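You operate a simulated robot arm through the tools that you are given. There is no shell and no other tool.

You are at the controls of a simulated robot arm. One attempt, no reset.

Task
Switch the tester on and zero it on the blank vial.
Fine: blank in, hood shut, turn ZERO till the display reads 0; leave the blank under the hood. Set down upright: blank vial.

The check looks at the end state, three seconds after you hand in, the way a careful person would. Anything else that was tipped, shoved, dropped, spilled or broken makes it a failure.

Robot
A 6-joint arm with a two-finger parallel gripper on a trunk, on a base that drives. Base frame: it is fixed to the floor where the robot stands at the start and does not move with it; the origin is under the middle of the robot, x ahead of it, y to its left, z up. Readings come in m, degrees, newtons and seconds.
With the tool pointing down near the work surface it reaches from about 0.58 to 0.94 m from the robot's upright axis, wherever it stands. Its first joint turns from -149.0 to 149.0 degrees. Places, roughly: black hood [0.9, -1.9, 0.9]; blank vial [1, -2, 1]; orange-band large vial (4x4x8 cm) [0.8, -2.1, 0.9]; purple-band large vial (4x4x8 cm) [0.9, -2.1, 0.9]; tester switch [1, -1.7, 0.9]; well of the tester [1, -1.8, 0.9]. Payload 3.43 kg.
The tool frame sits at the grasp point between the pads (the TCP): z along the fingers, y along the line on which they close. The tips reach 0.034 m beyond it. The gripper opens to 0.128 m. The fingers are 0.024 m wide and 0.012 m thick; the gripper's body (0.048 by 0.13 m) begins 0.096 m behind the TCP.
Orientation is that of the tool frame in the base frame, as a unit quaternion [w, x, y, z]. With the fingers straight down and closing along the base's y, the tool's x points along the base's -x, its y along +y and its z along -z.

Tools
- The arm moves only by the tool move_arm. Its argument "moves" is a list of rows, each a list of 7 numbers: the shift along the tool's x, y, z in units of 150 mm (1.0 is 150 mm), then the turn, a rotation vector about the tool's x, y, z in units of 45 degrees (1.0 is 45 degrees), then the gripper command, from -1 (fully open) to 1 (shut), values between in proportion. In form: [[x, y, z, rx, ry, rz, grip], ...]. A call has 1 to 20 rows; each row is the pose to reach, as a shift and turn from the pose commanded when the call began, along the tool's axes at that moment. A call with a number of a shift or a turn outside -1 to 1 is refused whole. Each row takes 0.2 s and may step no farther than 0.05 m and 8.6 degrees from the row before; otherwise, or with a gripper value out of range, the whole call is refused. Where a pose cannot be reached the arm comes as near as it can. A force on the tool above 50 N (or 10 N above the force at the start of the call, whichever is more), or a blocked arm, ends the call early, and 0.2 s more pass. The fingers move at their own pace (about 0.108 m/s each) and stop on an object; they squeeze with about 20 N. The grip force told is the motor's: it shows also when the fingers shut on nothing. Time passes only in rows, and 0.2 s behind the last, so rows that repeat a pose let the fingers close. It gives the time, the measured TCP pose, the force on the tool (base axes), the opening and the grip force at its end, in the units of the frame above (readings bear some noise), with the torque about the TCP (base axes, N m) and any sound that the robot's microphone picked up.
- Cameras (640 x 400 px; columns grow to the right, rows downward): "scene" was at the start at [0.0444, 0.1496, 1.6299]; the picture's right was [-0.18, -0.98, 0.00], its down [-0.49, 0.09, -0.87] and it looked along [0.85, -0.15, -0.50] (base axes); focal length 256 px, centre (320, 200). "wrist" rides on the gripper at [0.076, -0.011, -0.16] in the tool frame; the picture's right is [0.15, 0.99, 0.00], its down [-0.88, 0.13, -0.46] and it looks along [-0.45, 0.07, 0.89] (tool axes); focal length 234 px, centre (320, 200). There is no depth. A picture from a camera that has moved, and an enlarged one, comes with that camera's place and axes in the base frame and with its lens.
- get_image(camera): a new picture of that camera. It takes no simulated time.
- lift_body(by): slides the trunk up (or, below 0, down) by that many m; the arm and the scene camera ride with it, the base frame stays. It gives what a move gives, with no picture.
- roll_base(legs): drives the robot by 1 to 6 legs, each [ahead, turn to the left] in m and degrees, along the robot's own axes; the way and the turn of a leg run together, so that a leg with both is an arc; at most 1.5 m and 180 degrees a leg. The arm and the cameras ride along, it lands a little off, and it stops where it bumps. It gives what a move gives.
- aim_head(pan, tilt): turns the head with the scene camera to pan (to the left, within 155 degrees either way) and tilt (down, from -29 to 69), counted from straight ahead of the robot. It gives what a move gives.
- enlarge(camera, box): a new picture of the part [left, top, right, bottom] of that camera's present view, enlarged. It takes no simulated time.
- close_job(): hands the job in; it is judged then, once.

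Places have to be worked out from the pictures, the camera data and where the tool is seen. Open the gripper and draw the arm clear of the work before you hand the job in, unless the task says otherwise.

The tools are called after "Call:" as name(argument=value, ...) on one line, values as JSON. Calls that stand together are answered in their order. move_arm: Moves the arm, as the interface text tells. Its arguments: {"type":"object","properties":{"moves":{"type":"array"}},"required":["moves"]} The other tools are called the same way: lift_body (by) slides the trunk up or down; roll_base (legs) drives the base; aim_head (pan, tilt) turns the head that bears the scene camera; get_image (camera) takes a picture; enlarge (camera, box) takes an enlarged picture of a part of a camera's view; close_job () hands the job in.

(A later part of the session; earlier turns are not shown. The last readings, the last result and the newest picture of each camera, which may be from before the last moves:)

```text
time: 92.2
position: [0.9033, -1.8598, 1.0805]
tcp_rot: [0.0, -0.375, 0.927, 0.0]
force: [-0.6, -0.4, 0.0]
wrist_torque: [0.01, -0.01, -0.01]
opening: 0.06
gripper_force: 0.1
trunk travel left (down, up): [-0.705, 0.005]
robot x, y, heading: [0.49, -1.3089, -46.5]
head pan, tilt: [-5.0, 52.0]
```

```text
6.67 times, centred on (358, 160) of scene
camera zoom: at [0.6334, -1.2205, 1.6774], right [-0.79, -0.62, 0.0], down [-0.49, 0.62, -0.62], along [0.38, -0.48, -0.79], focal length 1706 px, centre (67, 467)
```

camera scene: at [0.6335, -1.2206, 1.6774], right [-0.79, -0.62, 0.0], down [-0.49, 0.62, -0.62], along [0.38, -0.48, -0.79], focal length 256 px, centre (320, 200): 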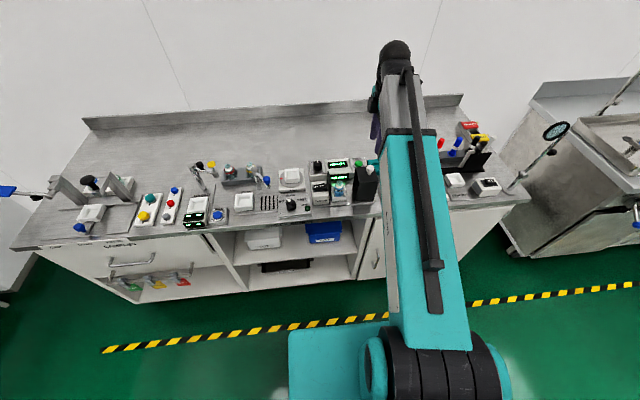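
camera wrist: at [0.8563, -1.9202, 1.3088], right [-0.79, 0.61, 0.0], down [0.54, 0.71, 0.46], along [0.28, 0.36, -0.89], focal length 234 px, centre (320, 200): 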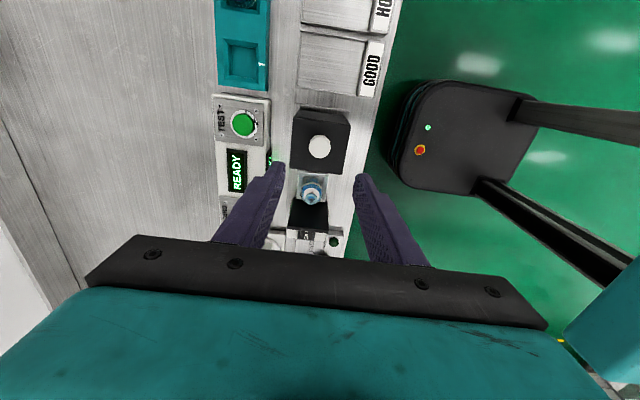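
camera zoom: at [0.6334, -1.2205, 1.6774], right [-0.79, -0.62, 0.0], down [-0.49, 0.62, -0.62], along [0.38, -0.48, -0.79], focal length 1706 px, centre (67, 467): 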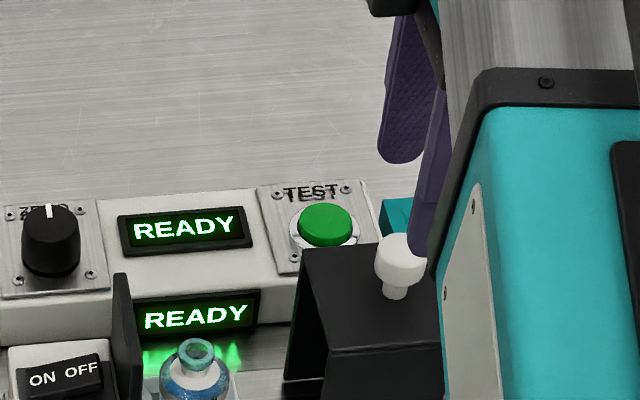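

Knob top z≈1.021, hood top ≈0.987. I descend so the tips end ~5 mm above the hood's roof and close on the knob.

Call:
move_arm(moves=[[0.015, 0.007, 0.15, 0, 0, 0, 0.06], [0.015, 0.007, 0.28, 0, 0, 0, 0.06], [0.015, 0.007, 0.355, 0, 0, 0, 0.06], [0.015, 0.007, 0.355, 0, 0, 0, 0.06]])

Call:
move_arm(moves=[[0, 0, 0, 0, 0, 0, 0.4], [0, 0, 0, 0, 0, 0, 0.6], [0, 0, 0, 0, 0, 0, 1], [0, 0, 0, 0, 0, 0, 1], [0, 0, 0, 0, 0, 0, 1]])

Call:
enlarge(camera="wrist", box=[240, 110, 400, 210])

Call:
enlarge(camera="scene", box=[310, 130, 406, 190])

```text
time: 93.2
position: [0.8998, -1.8614, 1.028]
tcp_rot: [0.001, -0.375, 0.927, 0.0]
force: [0.3, 0.1, 0.9]
wrist_torque: [-0.05, -0.02, -0.02]
opening: 0.0604
gripper_force: 0.1
trunk travel left (down, up): [-0.705, 0.005]
robot x, y, heading: [0.4936, -1.3119, -46.7]
head pan, tilt: [-5.0, 52.0]
```

```text
time: 94.4
position: [0.9004, -1.8619, 1.0265]
tcp_rot: [0.0, -0.375, 0.927, 0.0]
force: [1.4, -1.9, 1.1]
wrist_torque: [-0.07, -0.05, -0.02]
opening: 0.0274
gripper_force: 44.7
trunk travel left (down, up): [-0.705, 0.005]
robot x, y, heading: [0.4958, -1.3124, -46.6]
head pan, tilt: [-5.0, 52.0]
```

```text
4.00 times, centred on (320, 160) of wrist
camera zoom: at [0.8546, -1.922, 1.1869], right [-0.79, 0.61, 0.0], down [0.54, 0.71, 0.46], along [0.28, 0.36, -0.89], focal length 937 px, centre (320, 360)
```

zoom: 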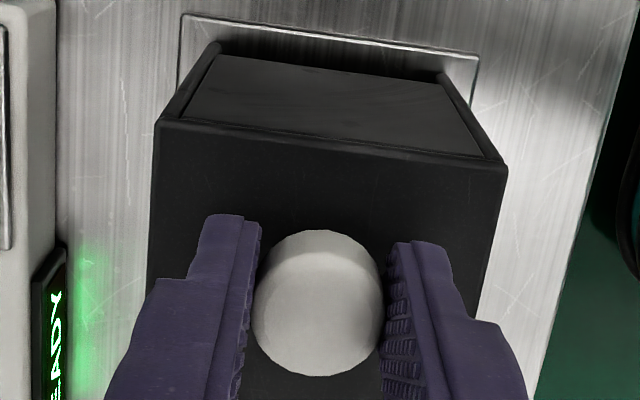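

```text
6.67 times, centred on (358, 160) of scene
camera zoom: at [0.6337, -1.2208, 1.6774], right [-0.79, -0.62, 0.0], down [-0.49, 0.62, -0.62], along [0.38, -0.48, -0.79], focal length 1706 px, centre (67, 467)
```

zoom: 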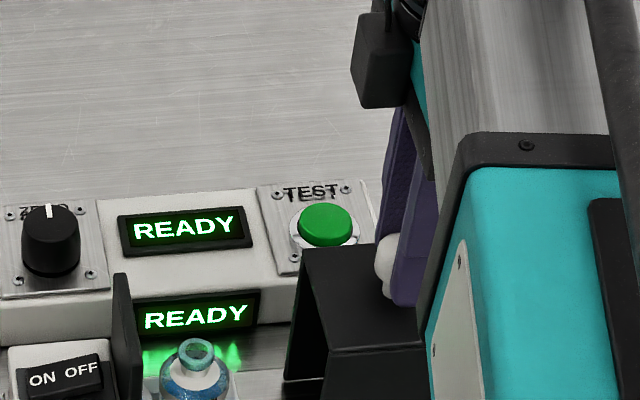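

Knob gripped. I slide the hood left 4 cm in small steps and check force and picture.

Call:
move_arm(moves=[[-0.03, 0, 0, 0, 0, 0, 1], [-0.08, 0, 0, 0, 0, 0, 1], [-0.14, 0, 0, 0, 0, 0, 1], [-0.2, 0, 0, 0, 0, 0, 1], [-0.26, 0, 0, 0, 0, 0, 1], [-0.26, 0, 0, 0, 0, 0, 1]])

Call:
get_image(camera="wrist")

Call:
enlarge(camera="scene", box=[310, 140, 406, 200])

```text
time: 95.8
position: [0.929, -1.8333, 1.0267]
tcp_rot: [0.0, -0.374, 0.927, 0.001]
force: [0.3, -0.6, -9.2]
wrist_torque: [-0.28, 0.04, -0.06]
opening: 0.0274
gripper_force: 44.8
trunk travel left (down, up): [-0.705, 0.005]
robot x, y, heading: [0.4918, -1.313, -46.5]
head pan, tilt: [-5.0, 52.0]
```

```text
taken
camera wrist: at [0.8828, -1.8944, 1.1869], right [-0.79, 0.61, 0.0], down [0.54, 0.71, 0.46], along [0.28, 0.36, -0.89], focal length 234 px, centre (320, 200)
```

wrist: 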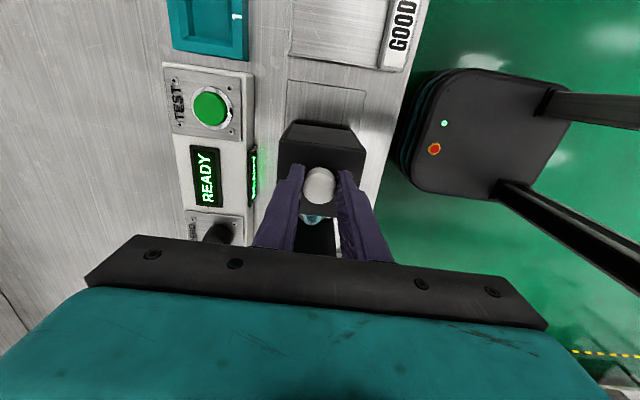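

```text
6.67 times, centred on (358, 170) of scene
camera zoom: at [0.6342, -1.2215, 1.6773], right [-0.79, -0.62, 0.0], down [-0.49, 0.62, -0.62], along [0.38, -0.48, -0.79], focal length 1706 px, centre (67, 400)
```

zoom: 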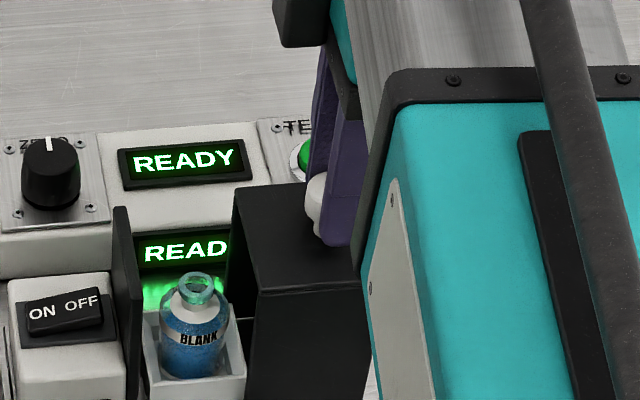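

The hood slides level and the vial stands clear under its path. I continue 45 mm more, then creep until it meets the black plate.

Call:
move_arm(moves=[[-0.06, 0, 0, 0, 0, 0, 1], [-0.12, 0, 0, 0, 0, 0, 1], [-0.18, 0, 0, 0, 0, 0, 1], [-0.24, 0, 0, 0, 0, 0, 1], [-0.3, 0, 0, 0, 0, 0, 1], [-0.3, 0, 0, 0, 0, 0, 1]])

Call:
enlarge(camera="wrist", box=[160, 80, 400, 230])

Call:
enlarge(camera="scene", box=[300, 140, 396, 200])

```text
time: 97.2
position: [0.9611, -1.8022, 1.0279]
tcp_rot: [0.0, -0.376, 0.926, 0.0]
force: [-9.2, 10.1, -18.5]
wrist_torque: [0.04, 0.33, 0.02]
opening: 0.0273
gripper_force: 45.0
trunk travel left (down, up): [-0.705, 0.005]
robot x, y, heading: [0.4954, -1.31, -46.8]
head pan, tilt: [-5.0, 52.0]
```

```text
2.67 times, centred on (280, 155) of wrist
camera zoom: at [0.9153, -1.8623, 1.1869], right [-0.79, 0.61, 0.0], down [0.54, 0.71, 0.46], along [0.28, 0.36, -0.89], focal length 624 px, centre (427, 320)
```

zoom: 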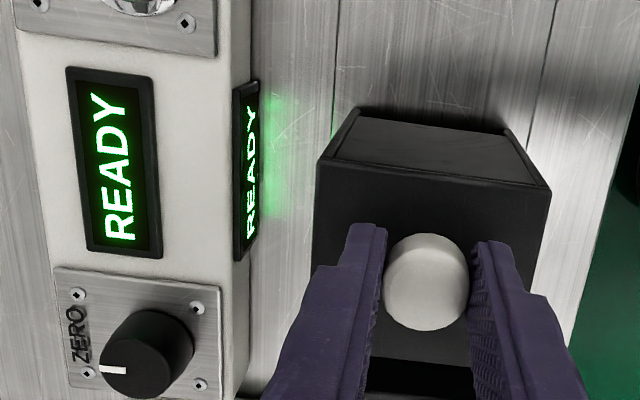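

```text
6.67 times, centred on (348, 170) of scene
camera zoom: at [0.6335, -1.2206, 1.6773], right [-0.79, -0.62, 0.0], down [-0.49, 0.62, -0.62], along [0.38, -0.48, -0.79], focal length 1706 px, centre (133, 400)
```

zoom: 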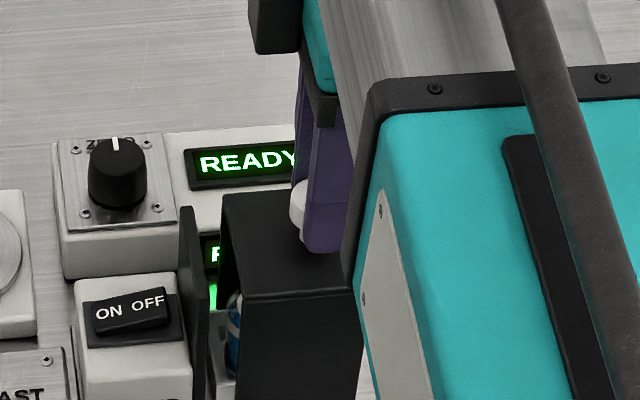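

The hood is nearly shut; side force (+N 14 N, down 18 N) shows the slide axis drifts ~1° from my path. I correct ~1.7 mm toward the robot and 1.5 mm down while sliding on.

Call:
move_arm(moves=[[-0.01, 0.006, 0.005, 0, 0, 0, 1], [-0.03, 0.012, 0.01, 0, 0, 0, 1], [-0.055, 0.012, 0.01, 0, 0, 0, 1], [-0.08, 0.013, 0.01, 0, 0, 0, 1], [-0.08, 0.013, 0.01, 0, 0, 0, 1]])

Call:
enlarge(camera="scene", box=[300, 140, 396, 200])

```text
time: 98.4
position: [0.9698, -1.7939, 1.0267]
tcp_rot: [0.0, -0.375, 0.927, -0.002]
force: [4.5, -4.2, 16.3]
wrist_torque: [-0.1, -0.01, -0.12]
opening: 0.027
gripper_force: 45.4
trunk travel left (down, up): [-0.705, 0.005]
robot x, y, heading: [0.4931, -1.3101, -46.7]
head pan, tilt: [-5.0, 52.0]
```

```text
6.67 times, centred on (348, 170) of scene
camera zoom: at [0.6329, -1.2199, 1.6776], right [-0.79, -0.62, 0.0], down [-0.49, 0.62, -0.62], along [0.38, -0.48, -0.79], focal length 1706 px, centre (133, 400)
```

zoom: 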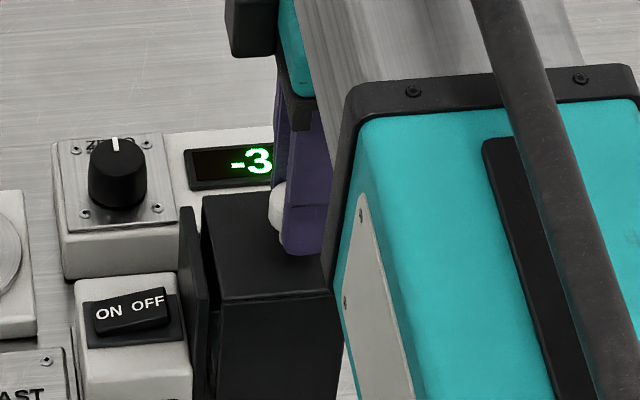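

The display now shows a number (-3…), so the hood registers as closed; a ~5 mm gap remains. I ease the last millimetres to the plate.

Call:
move_arm(moves=[[-0.01, -0.003, -0.006, 0, 0, 0, 1], [-0.025, -0.003, -0.006, 0, 0, 0, 1], [-0.04, -0.003, -0.006, 0, 0, 0, 1], [-0.04, -0.003, -0.006, 0, 0, 0, 1]])

Call:
enlarge(camera="scene", box=[300, 140, 396, 200])

Call:
enlarge(camera="wrist", box=[160, 80, 400, 230])

```text
time: 99.4
position: [0.9713, -1.7902, 1.0272]
tcp_rot: [-0.001, -0.374, 0.927, 0.0]
force: [-2.5, -14.6, 16.9]
wrist_torque: [-0.05, -0.29, -0.05]
opening: 0.0275
gripper_force: 45.5
trunk travel left (down, up): [-0.705, 0.005]
robot x, y, heading: [0.4965, -1.3134, -46.6]
head pan, tilt: [-5.0, 52.0]
```

```text
6.67 times, centred on (348, 170) of scene
camera zoom: at [0.6319, -1.2215, 1.6776], right [-0.79, -0.62, 0.0], down [-0.49, 0.62, -0.62], along [0.38, -0.48, -0.79], focal length 1706 px, centre (133, 400)
```

zoom: 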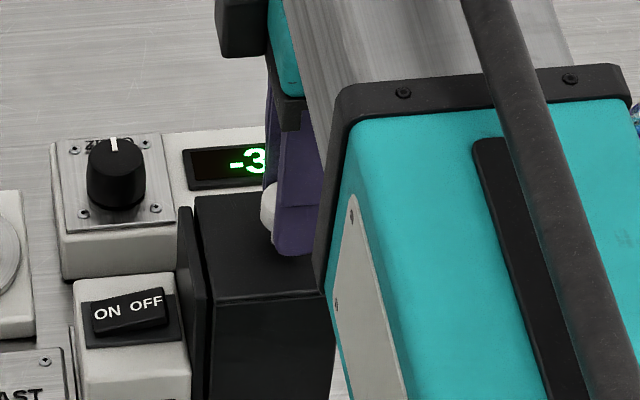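

```text
2.67 times, centred on (280, 155) of wrist
camera zoom: at [0.9257, -1.8509, 1.1871], right [-0.79, 0.61, 0.0], down [0.54, 0.71, 0.45], along [0.28, 0.36, -0.89], focal length 624 px, centre (427, 320)
```

zoom: 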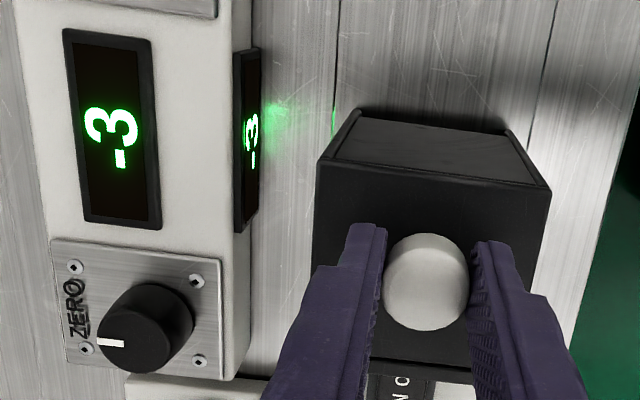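

The display reads -3 and the hood rests against the plate (12 N stop force). I release the knob and rise.

Call:
move_arm(moves=[[0.01, 0, -0.01, 0, 0, 0, 1], [0.01, 0, -0.01, 0, 0, 0, 0.5], [0.01, 0, -0.01, 0, 0, 0, 0.3], [0.01, 0, -0.01, 0, 0, 0, 0.06], [0.01, 0, -0.01, 0, 0, 0, 0.06]])

Call:
move_arm(moves=[[0, 0, -0.15, 0, 0, 0, 0.06], [0, 0, -0.4, 0, 0, 0, 0.06], [0, 0, -0.65, 0, 0, 0, 0.06], [0, 0, -0.65, 0, 0, 0, 0.06]])

Call:
get_image(camera="wrist")

Call:
enlarge(camera="wrist", box=[160, 80, 400, 230])

Call:
enlarge(camera="scene", box=[300, 140, 396, 200])

```text
time: 100.6
position: [0.9723, -1.7901, 1.027]
tcp_rot: [0.0, -0.375, 0.927, 0.001]
force: [-0.2, -0.5, 0.4]
wrist_torque: [0.0, 0.02, 0.0]
opening: 0.0606
gripper_force: 0.1
trunk travel left (down, up): [-0.705, 0.005]
robot x, y, heading: [0.4957, -1.3091, -46.7]
head pan, tilt: [-5.0, 52.0]
```

```text
time: 101.6
position: [0.9715, -1.789, 1.1269]
tcp_rot: [0.0, -0.374, 0.927, 0.001]
force: [-0.2, 0.8, -0.1]
wrist_torque: [-0.01, -0.02, 0.0]
opening: 0.0604
gripper_force: 0.1
trunk travel left (down, up): [-0.705, 0.005]
robot x, y, heading: [0.4913, -1.3122, -46.8]
head pan, tilt: [-5.0, 52.0]
```

```text
taken
camera wrist: at [0.9254, -1.85, 1.2865], right [-0.79, 0.61, 0.0], down [0.54, 0.71, 0.46], along [0.28, 0.36, -0.89], focal length 234 px, centre (320, 200)
```

wrist: 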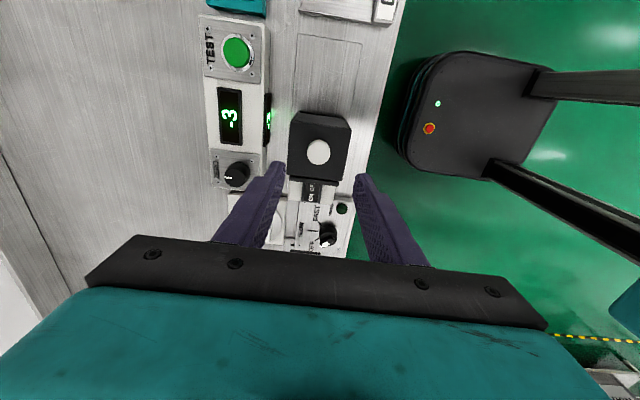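

```text
2.67 times, centred on (280, 155) of wrist
camera zoom: at [0.9254, -1.85, 1.2865], right [-0.79, 0.61, 0.0], down [0.54, 0.71, 0.46], along [0.28, 0.36, -0.89], focal length 624 px, centre (427, 320)
```

zoom: 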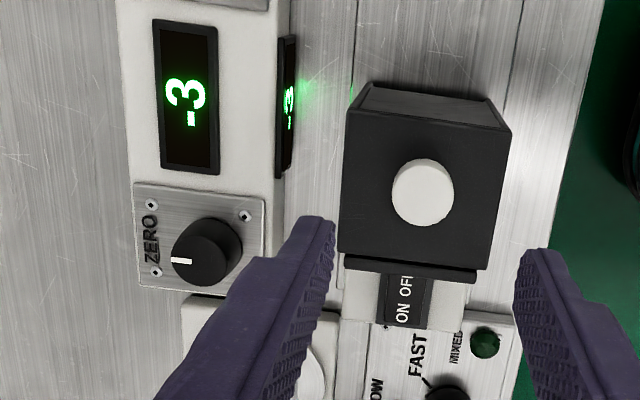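

```text
6.67 times, centred on (348, 170) of scene
camera zoom: at [0.6336, -1.2207, 1.6774], right [-0.79, -0.62, 0.0], down [-0.49, 0.62, -0.62], along [0.38, -0.48, -0.79], focal length 1706 px, centre (133, 400)
```

zoom: 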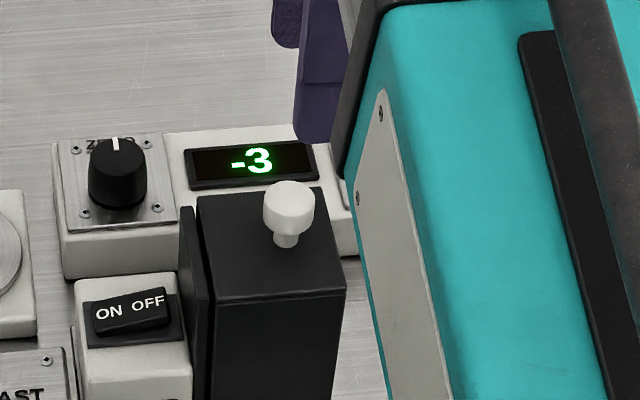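

Hood is shut, display steady at -3. The ZERO knob is about 85 mm left and 126 mm behind here; I move above it.

Call:
move_arm(moves=[[-0.14, -0.21, 0, 0, 0, 0, 0.06], [-0.28, -0.42, 0, 0, 0, 0, 0.06], [-0.42, -0.63, 0, 0, 0, 0, 0.06], [-0.565, -0.842, 0, 0, 0, 0, 0.06], [-0.565, -0.842, 0, 0, 0, 0, 0.06]])

Call:
get_image(camera="wrist")

Call:
enlarge(camera="wrist", box=[256, 90, 384, 170])

Call:
enlarge(camera="scene", box=[290, 130, 386, 190])

```text
time: 102.8
position: [1.1207, -1.8214, 1.1259]
tcp_rot: [0.001, -0.374, 0.927, 0.0]
force: [-0.1, -0.3, 0.1]
wrist_torque: [-0.02, 0.0, 0.0]
opening: 0.0602
gripper_force: 0.1
trunk travel left (down, up): [-0.705, 0.005]
robot x, y, heading: [0.4937, -1.3089, -46.8]
head pan, tilt: [-5.0, 52.0]
```

```text
taken
camera wrist: at [1.0747, -1.8819, 1.2862], right [-0.79, 0.61, 0.0], down [0.54, 0.71, 0.46], along [0.28, 0.36, -0.89], focal length 234 px, centre (320, 200)
```

wrist: 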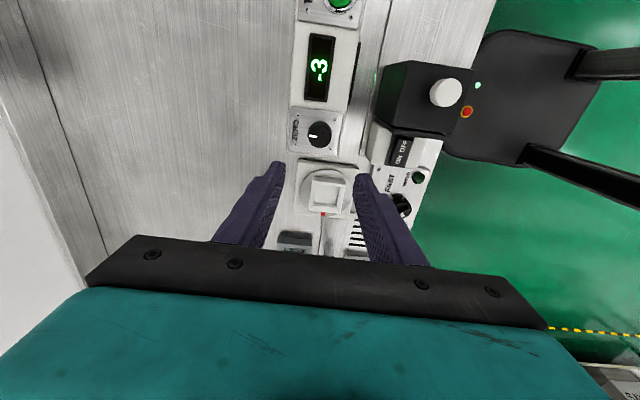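

```text
5.00 times, centred on (320, 130) of wrist
camera zoom: at [1.0747, -1.8819, 1.2862], right [-0.79, 0.61, 0.0], down [0.54, 0.71, 0.46], along [0.28, 0.36, -0.89], focal length 1171 px, centre (320, 550)
```

zoom: 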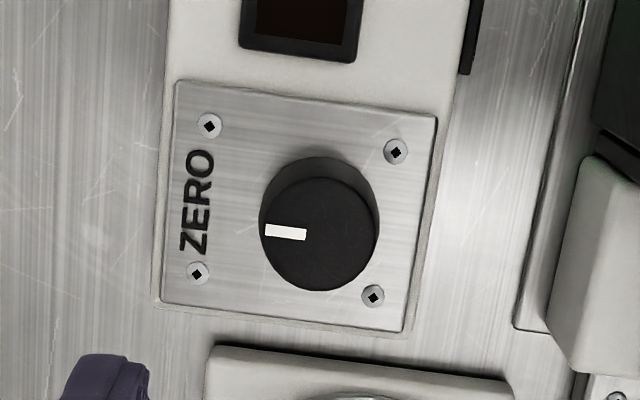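

```text
6.67 times, centred on (338, 160) of scene
camera zoom: at [0.6332, -1.2205, 1.6774], right [-0.79, -0.62, 0.0], down [-0.49, 0.62, -0.62], along [0.38, -0.48, -0.79], focal length 1706 px, centre (200, 467)
```

zoom: 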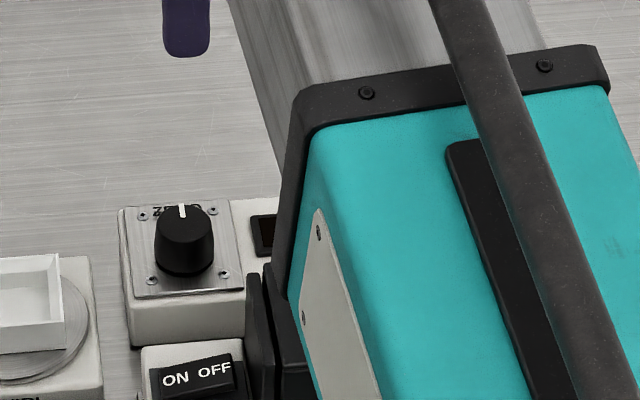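

The knob (Ø≈35 mm) is centred under the TCP; the display stays readable by the wrist camera. I descend to about 1.0 m and verify its height.

Call:
move_arm(moves=[[0, 0, 0.2, 0, 0, 0, 0.06], [0, 0, 0.4, 0, 0, 0, 0.06], [0, 0, 0.6, 0, 0, 0, 0.06], [0, 0, 0.8, 0, 0, 0, 0.06], [0, 0, 0.8, 0, 0, 0, 0.06]])

Call:
get_image(camera="wrist")

Call:
enlarge(camera="wrist", box=[240, 110, 400, 210])

```text
time: 104.0
position: [1.1184, -1.823, 1.0075]
tcp_rot: [-0.001, -0.375, 0.927, 0.0]
force: [0.4, 0.7, 0.5]
wrist_torque: [0.0, 0.0, 0.0]
opening: 0.0603
gripper_force: 0.1
trunk travel left (down, up): [-0.705, 0.005]
robot x, y, heading: [0.4925, -1.3097, -46.8]
head pan, tilt: [-5.0, 52.0]
```

```text
taken
camera wrist: at [1.0738, -1.8834, 1.1675], right [-0.79, 0.61, 0.0], down [0.54, 0.71, 0.46], along [0.28, 0.36, -0.89], focal length 234 px, centre (320, 200)
```

wrist: 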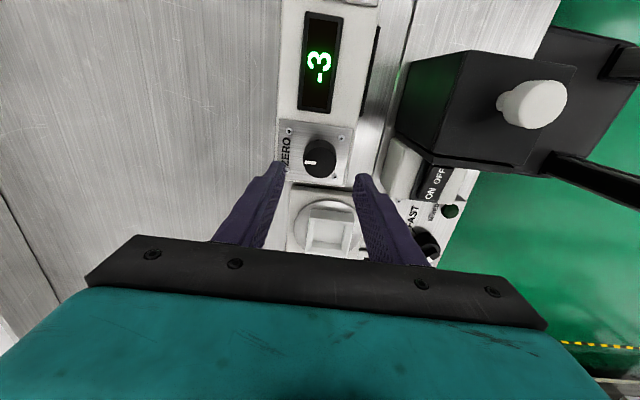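

```text
4.00 times, centred on (320, 160) of wrist
camera zoom: at [1.0738, -1.8834, 1.1675], right [-0.79, 0.61, 0.0], down [0.54, 0.71, 0.46], along [0.28, 0.36, -0.89], focal length 937 px, centre (320, 360)
```

zoom: 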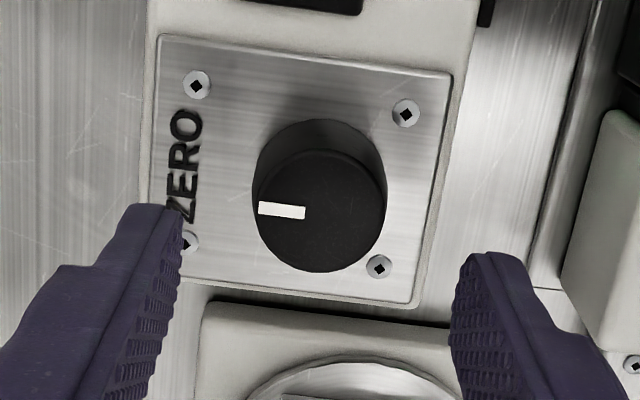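

Knob top is at ≈0.935–0.94. I descend so the tips are ~1 cm above the panel and grip the knob.

Call:
move_arm(moves=[[0, 0, 0.13, 0, 0, 0, 0.06], [0, 0, 0.26, 0, 0, 0, 0.06], [0, 0, 0.35, 0, 0, 0, 0.06], [0, 0, 0.4, 0, 0, 0, 0.06], [0, 0, 0.4, 0, 0, 0, 0.06]])

Call:
move_arm(moves=[[0, 0, 0, 0, 0, 0, 0.3], [0, 0, 0, 0, 0, 0, 0.45], [0, 0, 0, 0, 0, 0, 1], [0, 0, 0, 0, 0, 0, 1], [0, 0, 0, 0, 0, 0, 1]])

Call:
get_image(camera="wrist")

Call:
enlarge(camera="wrist", box=[240, 120, 400, 220])

Call:
enlarge(camera="scene", box=[280, 130, 376, 190])

```text
time: 105.2
position: [1.1208, -1.8222, 0.9455]
tcp_rot: [0.0, -0.375, 0.927, 0.0]
force: [0.0, -0.9, -0.5]
wrist_torque: [0.0, 0.01, 0.01]
opening: 0.0602
gripper_force: 0.0
trunk travel left (down, up): [-0.705, 0.005]
robot x, y, heading: [0.4929, -1.3132, -46.5]
head pan, tilt: [-5.0, 52.0]
```

```text
time: 106.4
position: [1.1203, -1.8221, 0.9454]
tcp_rot: [0.0, -0.374, 0.927, 0.0]
force: [-0.8, 1.0, -1.8]
wrist_torque: [0.03, 0.04, 0.0]
opening: 0.0359
gripper_force: 45.1
trunk travel left (down, up): [-0.705, 0.005]
robot x, y, heading: [0.4893, -1.3088, -46.7]
head pan, tilt: [-5.0, 52.0]
```

```text
taken
camera wrist: at [1.0745, -1.8828, 1.1051], right [-0.79, 0.61, 0.0], down [0.54, 0.71, 0.46], along [0.28, 0.36, -0.89], focal length 234 px, centre (320, 200)
```

wrist: 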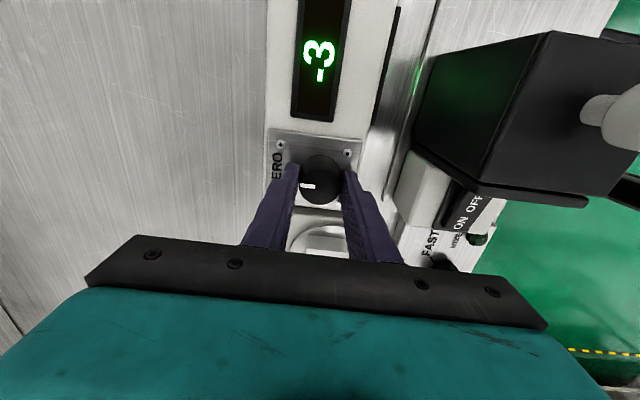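

```text
4.00 times, centred on (320, 170) of wrist
camera zoom: at [1.0745, -1.8828, 1.1051], right [-0.79, 0.61, 0.0], down [0.54, 0.71, 0.46], along [0.28, 0.36, -0.89], focal length 937 px, centre (320, 320)
```

zoom: 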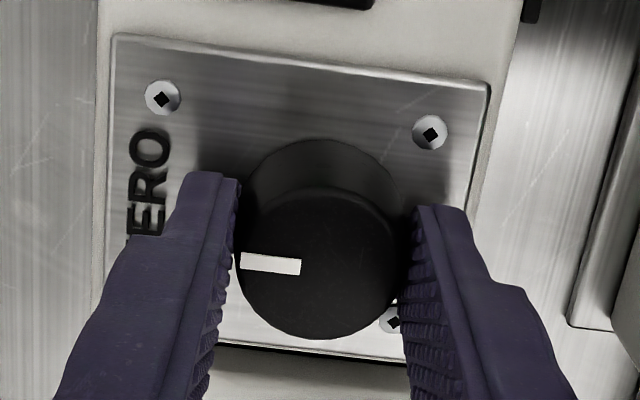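

```text
6.67 times, centred on (328, 160) of scene
camera zoom: at [0.6335, -1.2206, 1.6774], right [-0.79, -0.62, 0.0], down [-0.49, 0.62, -0.62], along [0.38, -0.48, -0.79], focal length 1706 px, centre (267, 467)
```

zoom: 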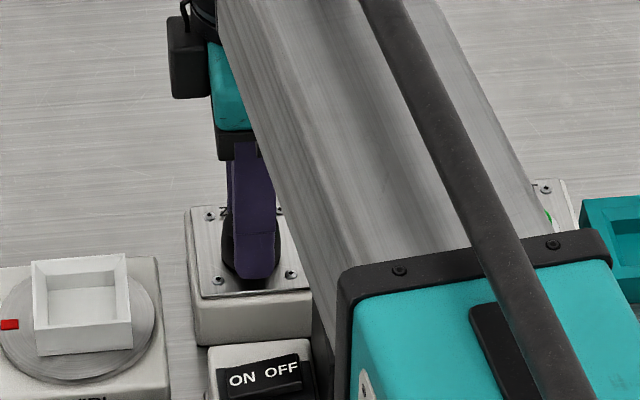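

Knob gripped at 36 mm. I turn it clockwise ~8° and read the display.

Call:
move_arm(moves=[[0, 0, 0, 0, 0, 0.09, 1], [0, 0, 0, 0, 0, 0.18, 1], [0, 0, 0, 0, 0, 0.18, 1]])

Call:
get_image(camera="wrist")

```text
time: 107.2
position: [1.1215, -1.8217, 0.9442]
tcp_rot: [-0.001, -0.309, 0.951, 0.0]
force: [-3.5, 5.1, -8.2]
wrist_torque: [0.18, -0.1, 0.01]
opening: 0.0361
gripper_force: 45.3
trunk travel left (down, up): [-0.705, 0.005]
robot x, y, heading: [0.4994, -1.311, -46.6]
head pan, tilt: [-5.0, 52.0]
```

```text
taken
camera wrist: at [1.0665, -1.8758, 1.1051], right [-0.7, 0.72, 0.0], down [0.64, 0.62, 0.46], along [0.32, 0.32, -0.89], focal length 234 px, centre (320, 200)
```

wrist: 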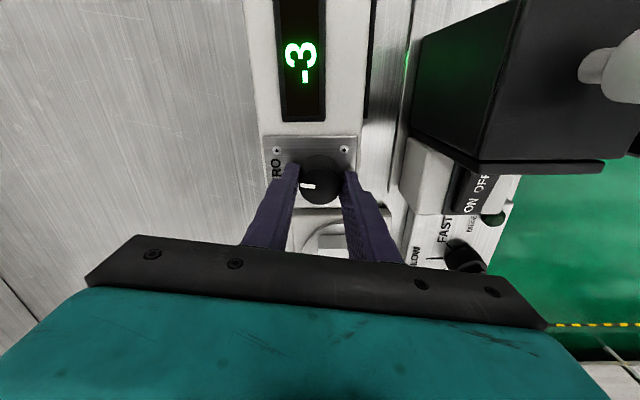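

The tool turned 8°; I check whether the knob followed and what the display reads.

Call:
enlarge(camera="wrist", box=[240, 120, 400, 220])

Call:
enlarge(camera="wrist", box=[240, 0, 400, 100])

```text
4.00 times, centred on (320, 170) of wrist
camera zoom: at [1.0665, -1.8758, 1.1051], right [-0.7, 0.72, 0.0], down [0.64, 0.62, 0.46], along [0.32, 0.32, -0.89], focal length 937 px, centre (320, 320)
```

zoom: 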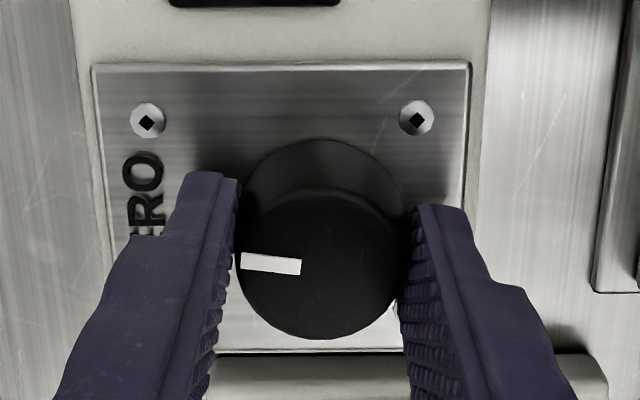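

```text
4.00 times, centred on (320, 50) of wrist
camera zoom: at [1.0665, -1.8758, 1.1051], right [-0.7, 0.72, 0.0], down [0.64, 0.62, 0.46], along [0.32, 0.32, -0.89], focal length 937 px, centre (320, 800)
```

zoom: 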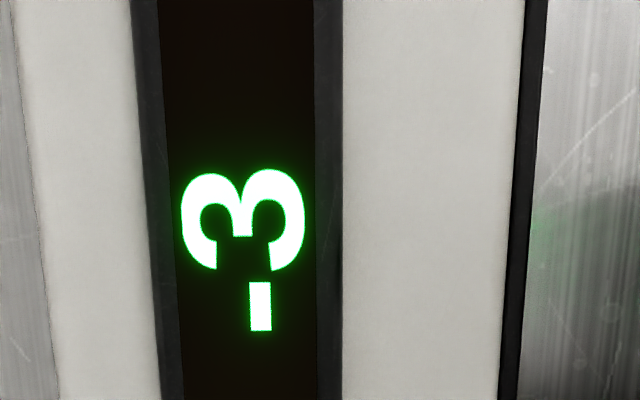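

The knob follows; reading still -3 after 8°. I turn a further 16° clockwise (easing the slight upward pull).

Call:
move_arm(moves=[[0, 0, 0.004, 0, 0, 0.12, 1], [0, 0, 0.004, 0, 0, 0.24, 1], [0, 0, 0.004, 0, 0, 0.36, 1], [0, 0, 0.004, 0, 0, 0.36, 1]])

Call:
get_image(camera="wrist")

```text
time: 108.2
position: [1.1206, -1.822, 0.9444]
tcp_rot: [-0.001, -0.171, 0.985, 0.0]
force: [-6.4, 4.3, -5.7]
wrist_torque: [0.58, -0.29, -0.02]
opening: 0.0361
gripper_force: 45.0
trunk travel left (down, up): [-0.705, 0.005]
robot x, y, heading: [0.4972, -1.3114, -46.6]
head pan, tilt: [-5.0, 52.0]
```

```text
taken
camera wrist: at [1.0537, -1.8581, 1.1052], right [-0.47, 0.88, 0.0], down [0.79, 0.42, 0.45], along [0.4, 0.21, -0.89], focal length 234 px, centre (320, 200)
```

wrist: 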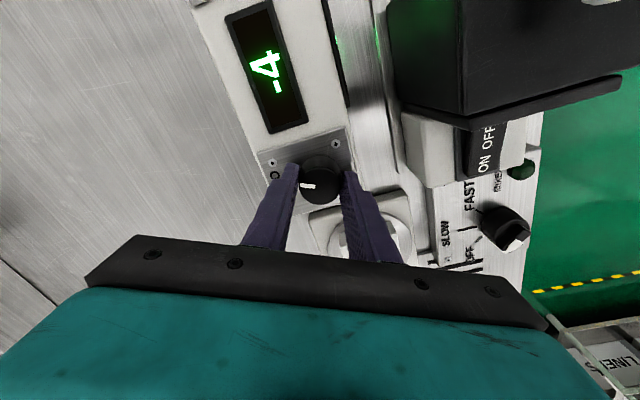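

Clockwise made it -4, so ZERO must go counter-clockwise (~1 count per ~20°+). I turn back counter-clockwise 42° and read.

Call:
move_arm(moves=[[0, 0, 0, 0, 0, -0.12, 1], [0, 0, 0, 0, 0, -0.27, 1], [0, 0, 0, 0, 0, -0.43, 1], [0, 0, 0, 0, 0, -0.6, 1], [0, 0, 0, 0, 0, -0.77, 1], [0, 0, 0, 0, 0, -0.93, 1], [0, 0, 0, 0, 0, -0.93, 1]])

Call:
get_image(camera="wrist")

```text
time: 109.8
position: [1.1203, -1.8217, 0.946]
tcp_rot: [-0.001, -0.513, 0.858, 0.0]
force: [-4.5, 1.5, -4.4]
wrist_torque: [-0.37, 0.49, 0.01]
opening: 0.0357
gripper_force: 45.4
trunk travel left (down, up): [-0.705, 0.005]
robot x, y, heading: [0.4897, -1.3137, -46.6]
head pan, tilt: [-5.0, 52.0]
```

```text
taken
camera wrist: at [1.095, -1.8939, 1.1052], right [-0.94, 0.34, 0.0], down [0.3, 0.84, 0.46], along [0.15, 0.43, -0.89], focal length 234 px, centre (320, 200)
```

wrist: 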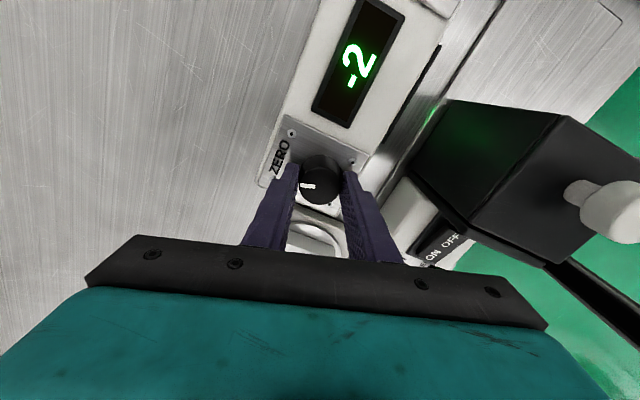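

Now -2. Continuing counter-clockwise by 24°.

Call:
move_arm(moves=[[0, 0, 0.003, 0, 0, -0.14, 1], [0, 0, 0.003, 0, 0, -0.3, 1], [0, 0, 0.003, 0, 0, -0.45, 1], [0, 0, 0.003, 0, 0, -0.54, 1], [0, 0, 0.003, 0, 0, -0.54, 1]])

Call:
get_image(camera="wrist")

```text
time: 111.0
position: [1.1207, -1.8228, 0.9454]
tcp_rot: [0.0, -0.682, 0.732, 0.0]
force: [-4.3, 2.5, -1.1]
wrist_torque: [-0.55, 0.05, 0.0]
opening: 0.036
gripper_force: 45.0
trunk travel left (down, up): [-0.705, 0.005]
robot x, y, heading: [0.4907, -1.3093, -46.8]
head pan, tilt: [-5.0, 52.0]
```

```text
taken
camera wrist: at [1.1269, -1.8984, 1.1051], right [-1.0, -0.08, 0.0], down [-0.07, 0.89, 0.46], along [-0.04, 0.45, -0.89], focal length 234 px, centre (320, 200)
```

wrist: 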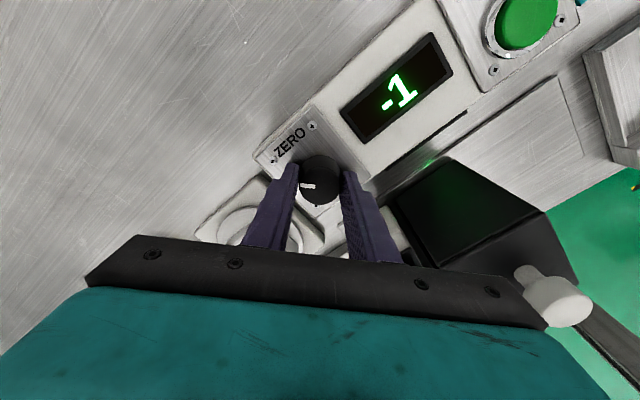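

-1 now. Another 18° counter-clockwise.

Call:
move_arm(moves=[[0, 0, 0.001, 0, 0, -0.14, 1], [0, 0, 0.001, 0, 0, -0.28, 1], [0, 0, 0.001, 0, 0, -0.4, 1], [0, 0, 0.001, 0, 0, -0.4, 1]])

Call:
get_image(camera="wrist")

```text
time: 112.0
position: [1.1206, -1.8219, 0.9459]
tcp_rot: [0.0, 0.787, -0.616, 0.0]
force: [-4.8, 0.5, 3.2]
wrist_torque: [0.49, 0.19, 0.0]
opening: 0.0359
gripper_force: 45.0
trunk travel left (down, up): [-0.705, 0.005]
robot x, y, heading: [0.4932, -1.3114, -46.6]
head pan, tilt: [-5.0, 52.0]
```

```text
taken
camera wrist: at [1.1503, -1.8928, 1.1051], right [-0.92, -0.38, 0.0], down [-0.34, 0.82, 0.46], along [-0.17, 0.42, -0.89], focal length 234 px, centre (320, 200)
```

wrist: 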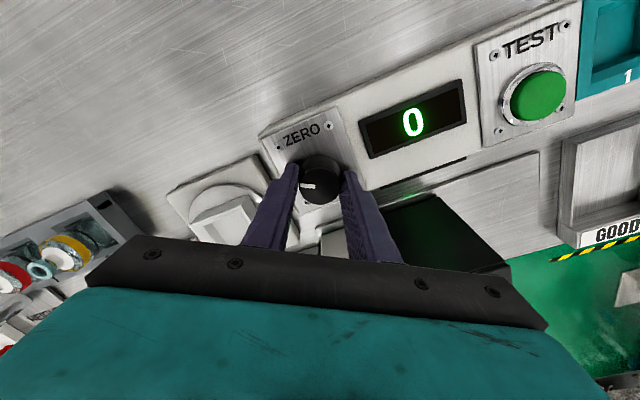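

The display reads 0. To be safely mid-band rather than at an edge, I nudge on 5° and re-check.

Call:
move_arm(moves=[[0, 0, -0.001, 0, 0, -0.06, 1], [0, 0, -0.001, 0, 0, -0.11, 1], [0, 0, -0.001, 0, 0, -0.11, 1]])

Call:
enlarge(camera="wrist", box=[240, 50, 560, 250])

```text
time: 112.8
position: [1.1209, -1.8229, 0.945]
tcp_rot: [0.0, 0.813, -0.582, 0.0]
force: [-4.5, 1.8, 1.0]
wrist_torque: [0.03, 0.14, 0.0]
opening: 0.036
gripper_force: 45.4
trunk travel left (down, up): [-0.705, 0.005]
robot x, y, heading: [0.4956, -1.3108, -46.7]
head pan, tilt: [-5.0, 52.0]
```

```text
2.00 times, centred on (400, 150) of wrist
camera zoom: at [1.1562, -1.89, 1.1051], right [-0.89, -0.46, 0.0], down [-0.41, 0.79, 0.46], along [-0.21, 0.4, -0.89], focal length 468 px, centre (160, 300)
```

zoom: 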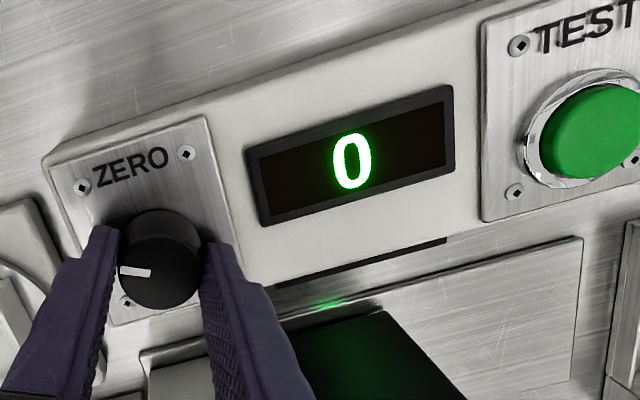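

Still 0 after 5° more. One more 5° to see where the band ends.

Call:
move_arm(moves=[[0, 0, 0, 0, 0, -0.06, 1], [0, 0, 0, 0, 0, -0.11, 1], [0, 0, 0, 0, 0, -0.11, 1]])

Call:
enlarge(camera="wrist", box=[240, 50, 560, 250])

```text
time: 113.6
position: [1.1209, -1.8209, 0.9453]
tcp_rot: [0.0, 0.838, -0.546, 0.0]
force: [-6.1, 2.7, -2.8]
wrist_torque: [-0.39, -0.03, -0.01]
opening: 0.0361
gripper_force: 44.6
trunk travel left (down, up): [-0.705, 0.005]
robot x, y, heading: [0.4949, -1.312, -46.5]
head pan, tilt: [-5.0, 52.0]
```

```text
2.00 times, centred on (400, 150) of wrist
camera zoom: at [1.162, -1.8868, 1.1051], right [-0.85, -0.53, 0.0], down [-0.47, 0.75, 0.46], along [-0.24, 0.39, -0.89], focal length 468 px, centre (160, 300)
```

zoom: 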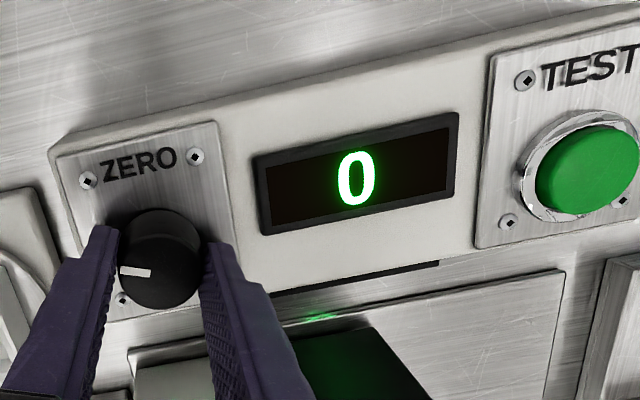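

The 0 holds from +60° to +70°, so I go back 5° to the middle and then release the knob gently.

Call:
move_arm(moves=[[0, 0, 0, 0, 0, 0.06, 1], [0, 0, 0, 0, 0, 0.11, 1], [0, 0, 0, 0, 0, 0.11, 1], [0, 0, 0, 0, 0, 0.11, 0.42], [0, 0, 0, 0, 0, 0.11, 0.38], [0, 0, 0, 0, 0, 0.11, 0.25], [0, 0, 0, 0, 0, 0.11, 0.06], [0, 0, 0, 0, 0, 0.11, 0.06]])

Call:
get_image(camera="wrist")

Call:
enlarge(camera="wrist", box=[240, 50, 560, 250])

```text
time: 115.4
position: [1.1217, -1.8213, 0.9449]
tcp_rot: [0.0, 0.813, -0.582, 0.0]
force: [0.8, 0.2, -0.2]
wrist_torque: [0.02, -0.02, 0.05]
opening: 0.0604
gripper_force: 0.0
trunk travel left (down, up): [-0.705, 0.005]
robot x, y, heading: [0.4936, -1.3126, -46.8]
head pan, tilt: [-5.0, 52.0]
```

```text
taken
camera wrist: at [1.1565, -1.8899, 1.1046], right [-0.89, -0.46, 0.0], down [-0.41, 0.79, 0.46], along [-0.21, 0.41, -0.89], focal length 234 px, centre (320, 200)
```

wrist: 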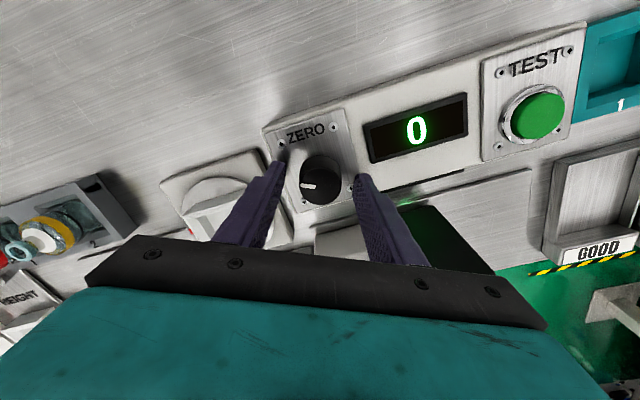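

```text
2.00 times, centred on (400, 150) of wrist
camera zoom: at [1.1565, -1.8899, 1.1046], right [-0.89, -0.46, 0.0], down [-0.41, 0.79, 0.46], along [-0.21, 0.41, -0.89], focal length 468 px, centre (160, 300)
```

zoom: 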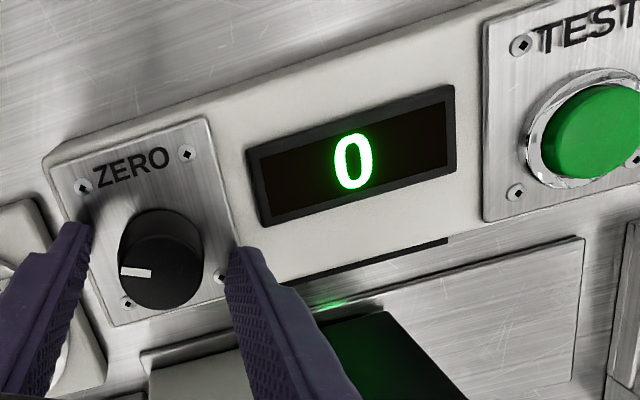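

Released with the display still at 0. I rise straight up well clear.

Call:
move_arm(moves=[[0, 0, -0.1, 0, 0, 0, 0.06], [0, 0, -0.3, 0, 0, 0, 0.06], [0, 0, -0.55, 0, 0, 0, 0.06], [0, 0, -0.8, 0, 0, 0, 0.06], [0, 0, -1, 0, 0, 0, 0.06]])

Call:
move_arm(moves=[[0, 0, -0.25, 0, 0, 0, 0], [0, 0, -0.5, 0, 0, 0, -0.3], [0, 0, -0.75, 0, 0, 0, -0.5], [0, 0, -1, 0, 0, 0, -0.5], [0, 0, -1, 0, 0, 0, -0.5]])

Call:
get_image(camera="wrist")

Call:
get_image(camera="scene")

```text
time: 116.6
position: [1.1231, -1.8215, 1.0948]
tcp_rot: [0.0, 0.813, -0.582, 0.0]
force: [0.1, -0.2, 0.1]
wrist_torque: [-0.02, -0.02, 0.01]
opening: 0.0605
gripper_force: 0.1
trunk travel left (down, up): [-0.705, 0.005]
robot x, y, heading: [0.4968, -1.3089, -46.7]
head pan, tilt: [-5.0, 52.0]
```

```text
time: 117.8
position: [1.1213, -1.822, 1.2443]
tcp_rot: [0.001, 0.813, -0.583, 0.0]
force: [-0.1, -0.3, -0.3]
wrist_torque: [-0.02, 0.02, -0.02]
opening: 0.0961
gripper_force: 0.0
trunk travel left (down, up): [-0.705, 0.005]
robot x, y, heading: [0.4941, -1.3087, -46.9]
head pan, tilt: [-5.0, 52.0]
```

```text
taken
camera wrist: at [1.1574, -1.8897, 1.4049], right [-0.89, -0.46, 0.0], down [-0.41, 0.79, 0.46], along [-0.21, 0.41, -0.89], focal length 234 px, centre (320, 200)
```

wrist: 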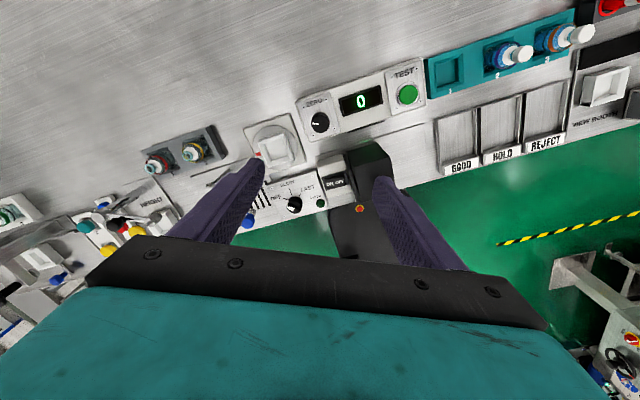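

```text
taken
camera scene: at [0.6336, -1.2207, 1.6774], right [-0.79, -0.62, 0.0], down [-0.49, 0.62, -0.62], along [0.38, -0.48, -0.79], focal length 256 px, centre (320, 200)
```

scene: 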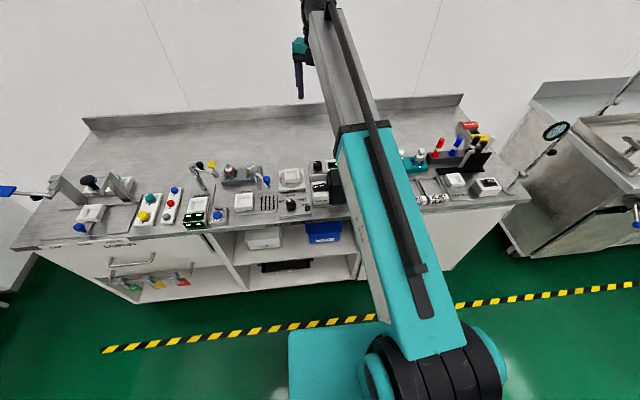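

Display still 0 and everything stands as before. I back the base off 0.35 m so the arm is clear of the bench, then verify.

Call:
roll_base(legs=[[-0.35, 0]])

Call:
aim_head(pan=0, tilt=42)

Call:
get_image(camera="scene")

Call:
get_image(camera="wrist")

```text
time: 120.2
position: [0.8882, -1.5674, 1.2448]
tcp_rot: [-0.001, 0.815, -0.579, 0.0]
force: [-0.3, 0.8, -0.2]
wrist_torque: [-0.03, -0.01, -0.02]
opening: 0.0962
gripper_force: 0.2
trunk travel left (down, up): [-0.705, 0.005]
robot x, y, heading: [0.257, -1.0608, -46.0]
head pan, tilt: [-5.0, 52.0]
```

```text
time: 121.0
position: [0.888, -1.5671, 1.2441]
tcp_rot: [0.001, 0.815, -0.579, 0.0]
force: [0.1, 0.7, -0.5]
wrist_torque: [0.0, 0.06, 0.04]
opening: 0.0958
gripper_force: 0.0
trunk travel left (down, up): [-0.705, 0.005]
robot x, y, heading: [0.261, -1.0607, -46.3]
head pan, tilt: [0.0, 42.0]
```

```text
taken
camera scene: at [0.4075, -0.9699, 1.6912], right [-0.72, -0.69, 0.0], down [-0.46, 0.48, -0.74], along [0.52, -0.54, -0.67], focal length 256 px, centre (320, 200)
```

scene: 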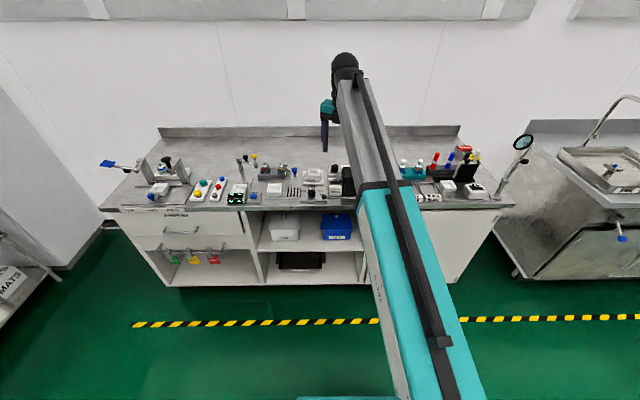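

```text
taken
camera wrist: at [0.9247, -1.6351, 1.4047], right [-0.89, -0.46, 0.0], down [-0.41, 0.79, 0.46], along [-0.21, 0.4, -0.89], focal length 234 px, centre (320, 200)
```

wrist: 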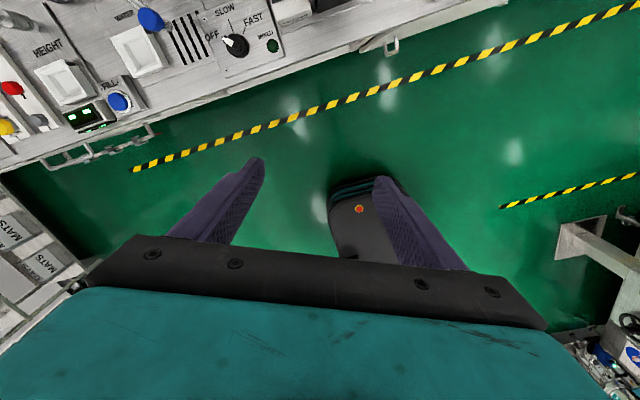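

The arm hides the tester from the head camera; I turn the base 20° right to swing the arm aside and check the final state.

Call:
roll_base(legs=[[0, -20]])

Call:
aim_head(pan=22, tilt=38)

Call:
get_image(camera="scene")

Call:
enlarge(camera="scene", box=[270, 130, 430, 230])

```text
time: 122.8
position: [0.6762, -1.7531, 1.2469]
tcp_rot: [0.0, -0.702, 0.712, 0.0]
force: [-1.4, 0.1, -0.5]
wrist_torque: [0.0, 0.0, 0.02]
opening: 0.096
gripper_force: 0.0
trunk travel left (down, up): [-0.705, 0.005]
robot x, y, heading: [0.252, -1.0629, -65.8]
head pan, tilt: [0.0, 42.0]
```

```text
time: 123.6
position: [0.6771, -1.7538, 1.2448]
tcp_rot: [0.001, -0.703, 0.711, 0.0]
force: [0.5, -0.6, -0.5]
wrist_torque: [0.0, -0.01, 0.0]
opening: 0.0961
gripper_force: 0.0
trunk travel left (down, up): [-0.705, 0.005]
robot x, y, heading: [0.2515, -1.0671, -65.3]
head pan, tilt: [22.0, 38.0]
```

```text
taken
camera scene: at [0.4516, -1.0121, 1.6972], right [-0.69, -0.73, 0.0], down [-0.45, 0.42, -0.79], along [0.57, -0.54, -0.62], focal length 256 px, centre (320, 200)
```

scene: 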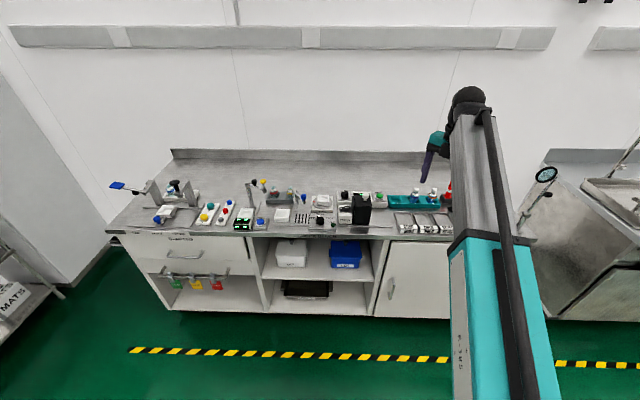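

```text
4.00 times, centred on (350, 180) of scene
camera zoom: at [0.4516, -1.0121, 1.6972], right [-0.69, -0.73, 0.0], down [-0.45, 0.42, -0.79], along [0.57, -0.54, -0.62], focal length 1024 px, centre (200, 280)
```

zoom: 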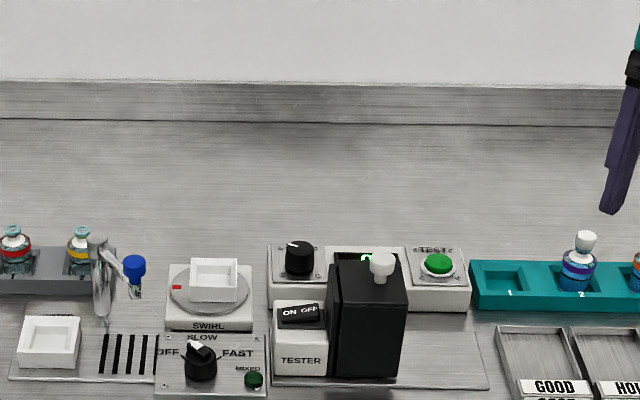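

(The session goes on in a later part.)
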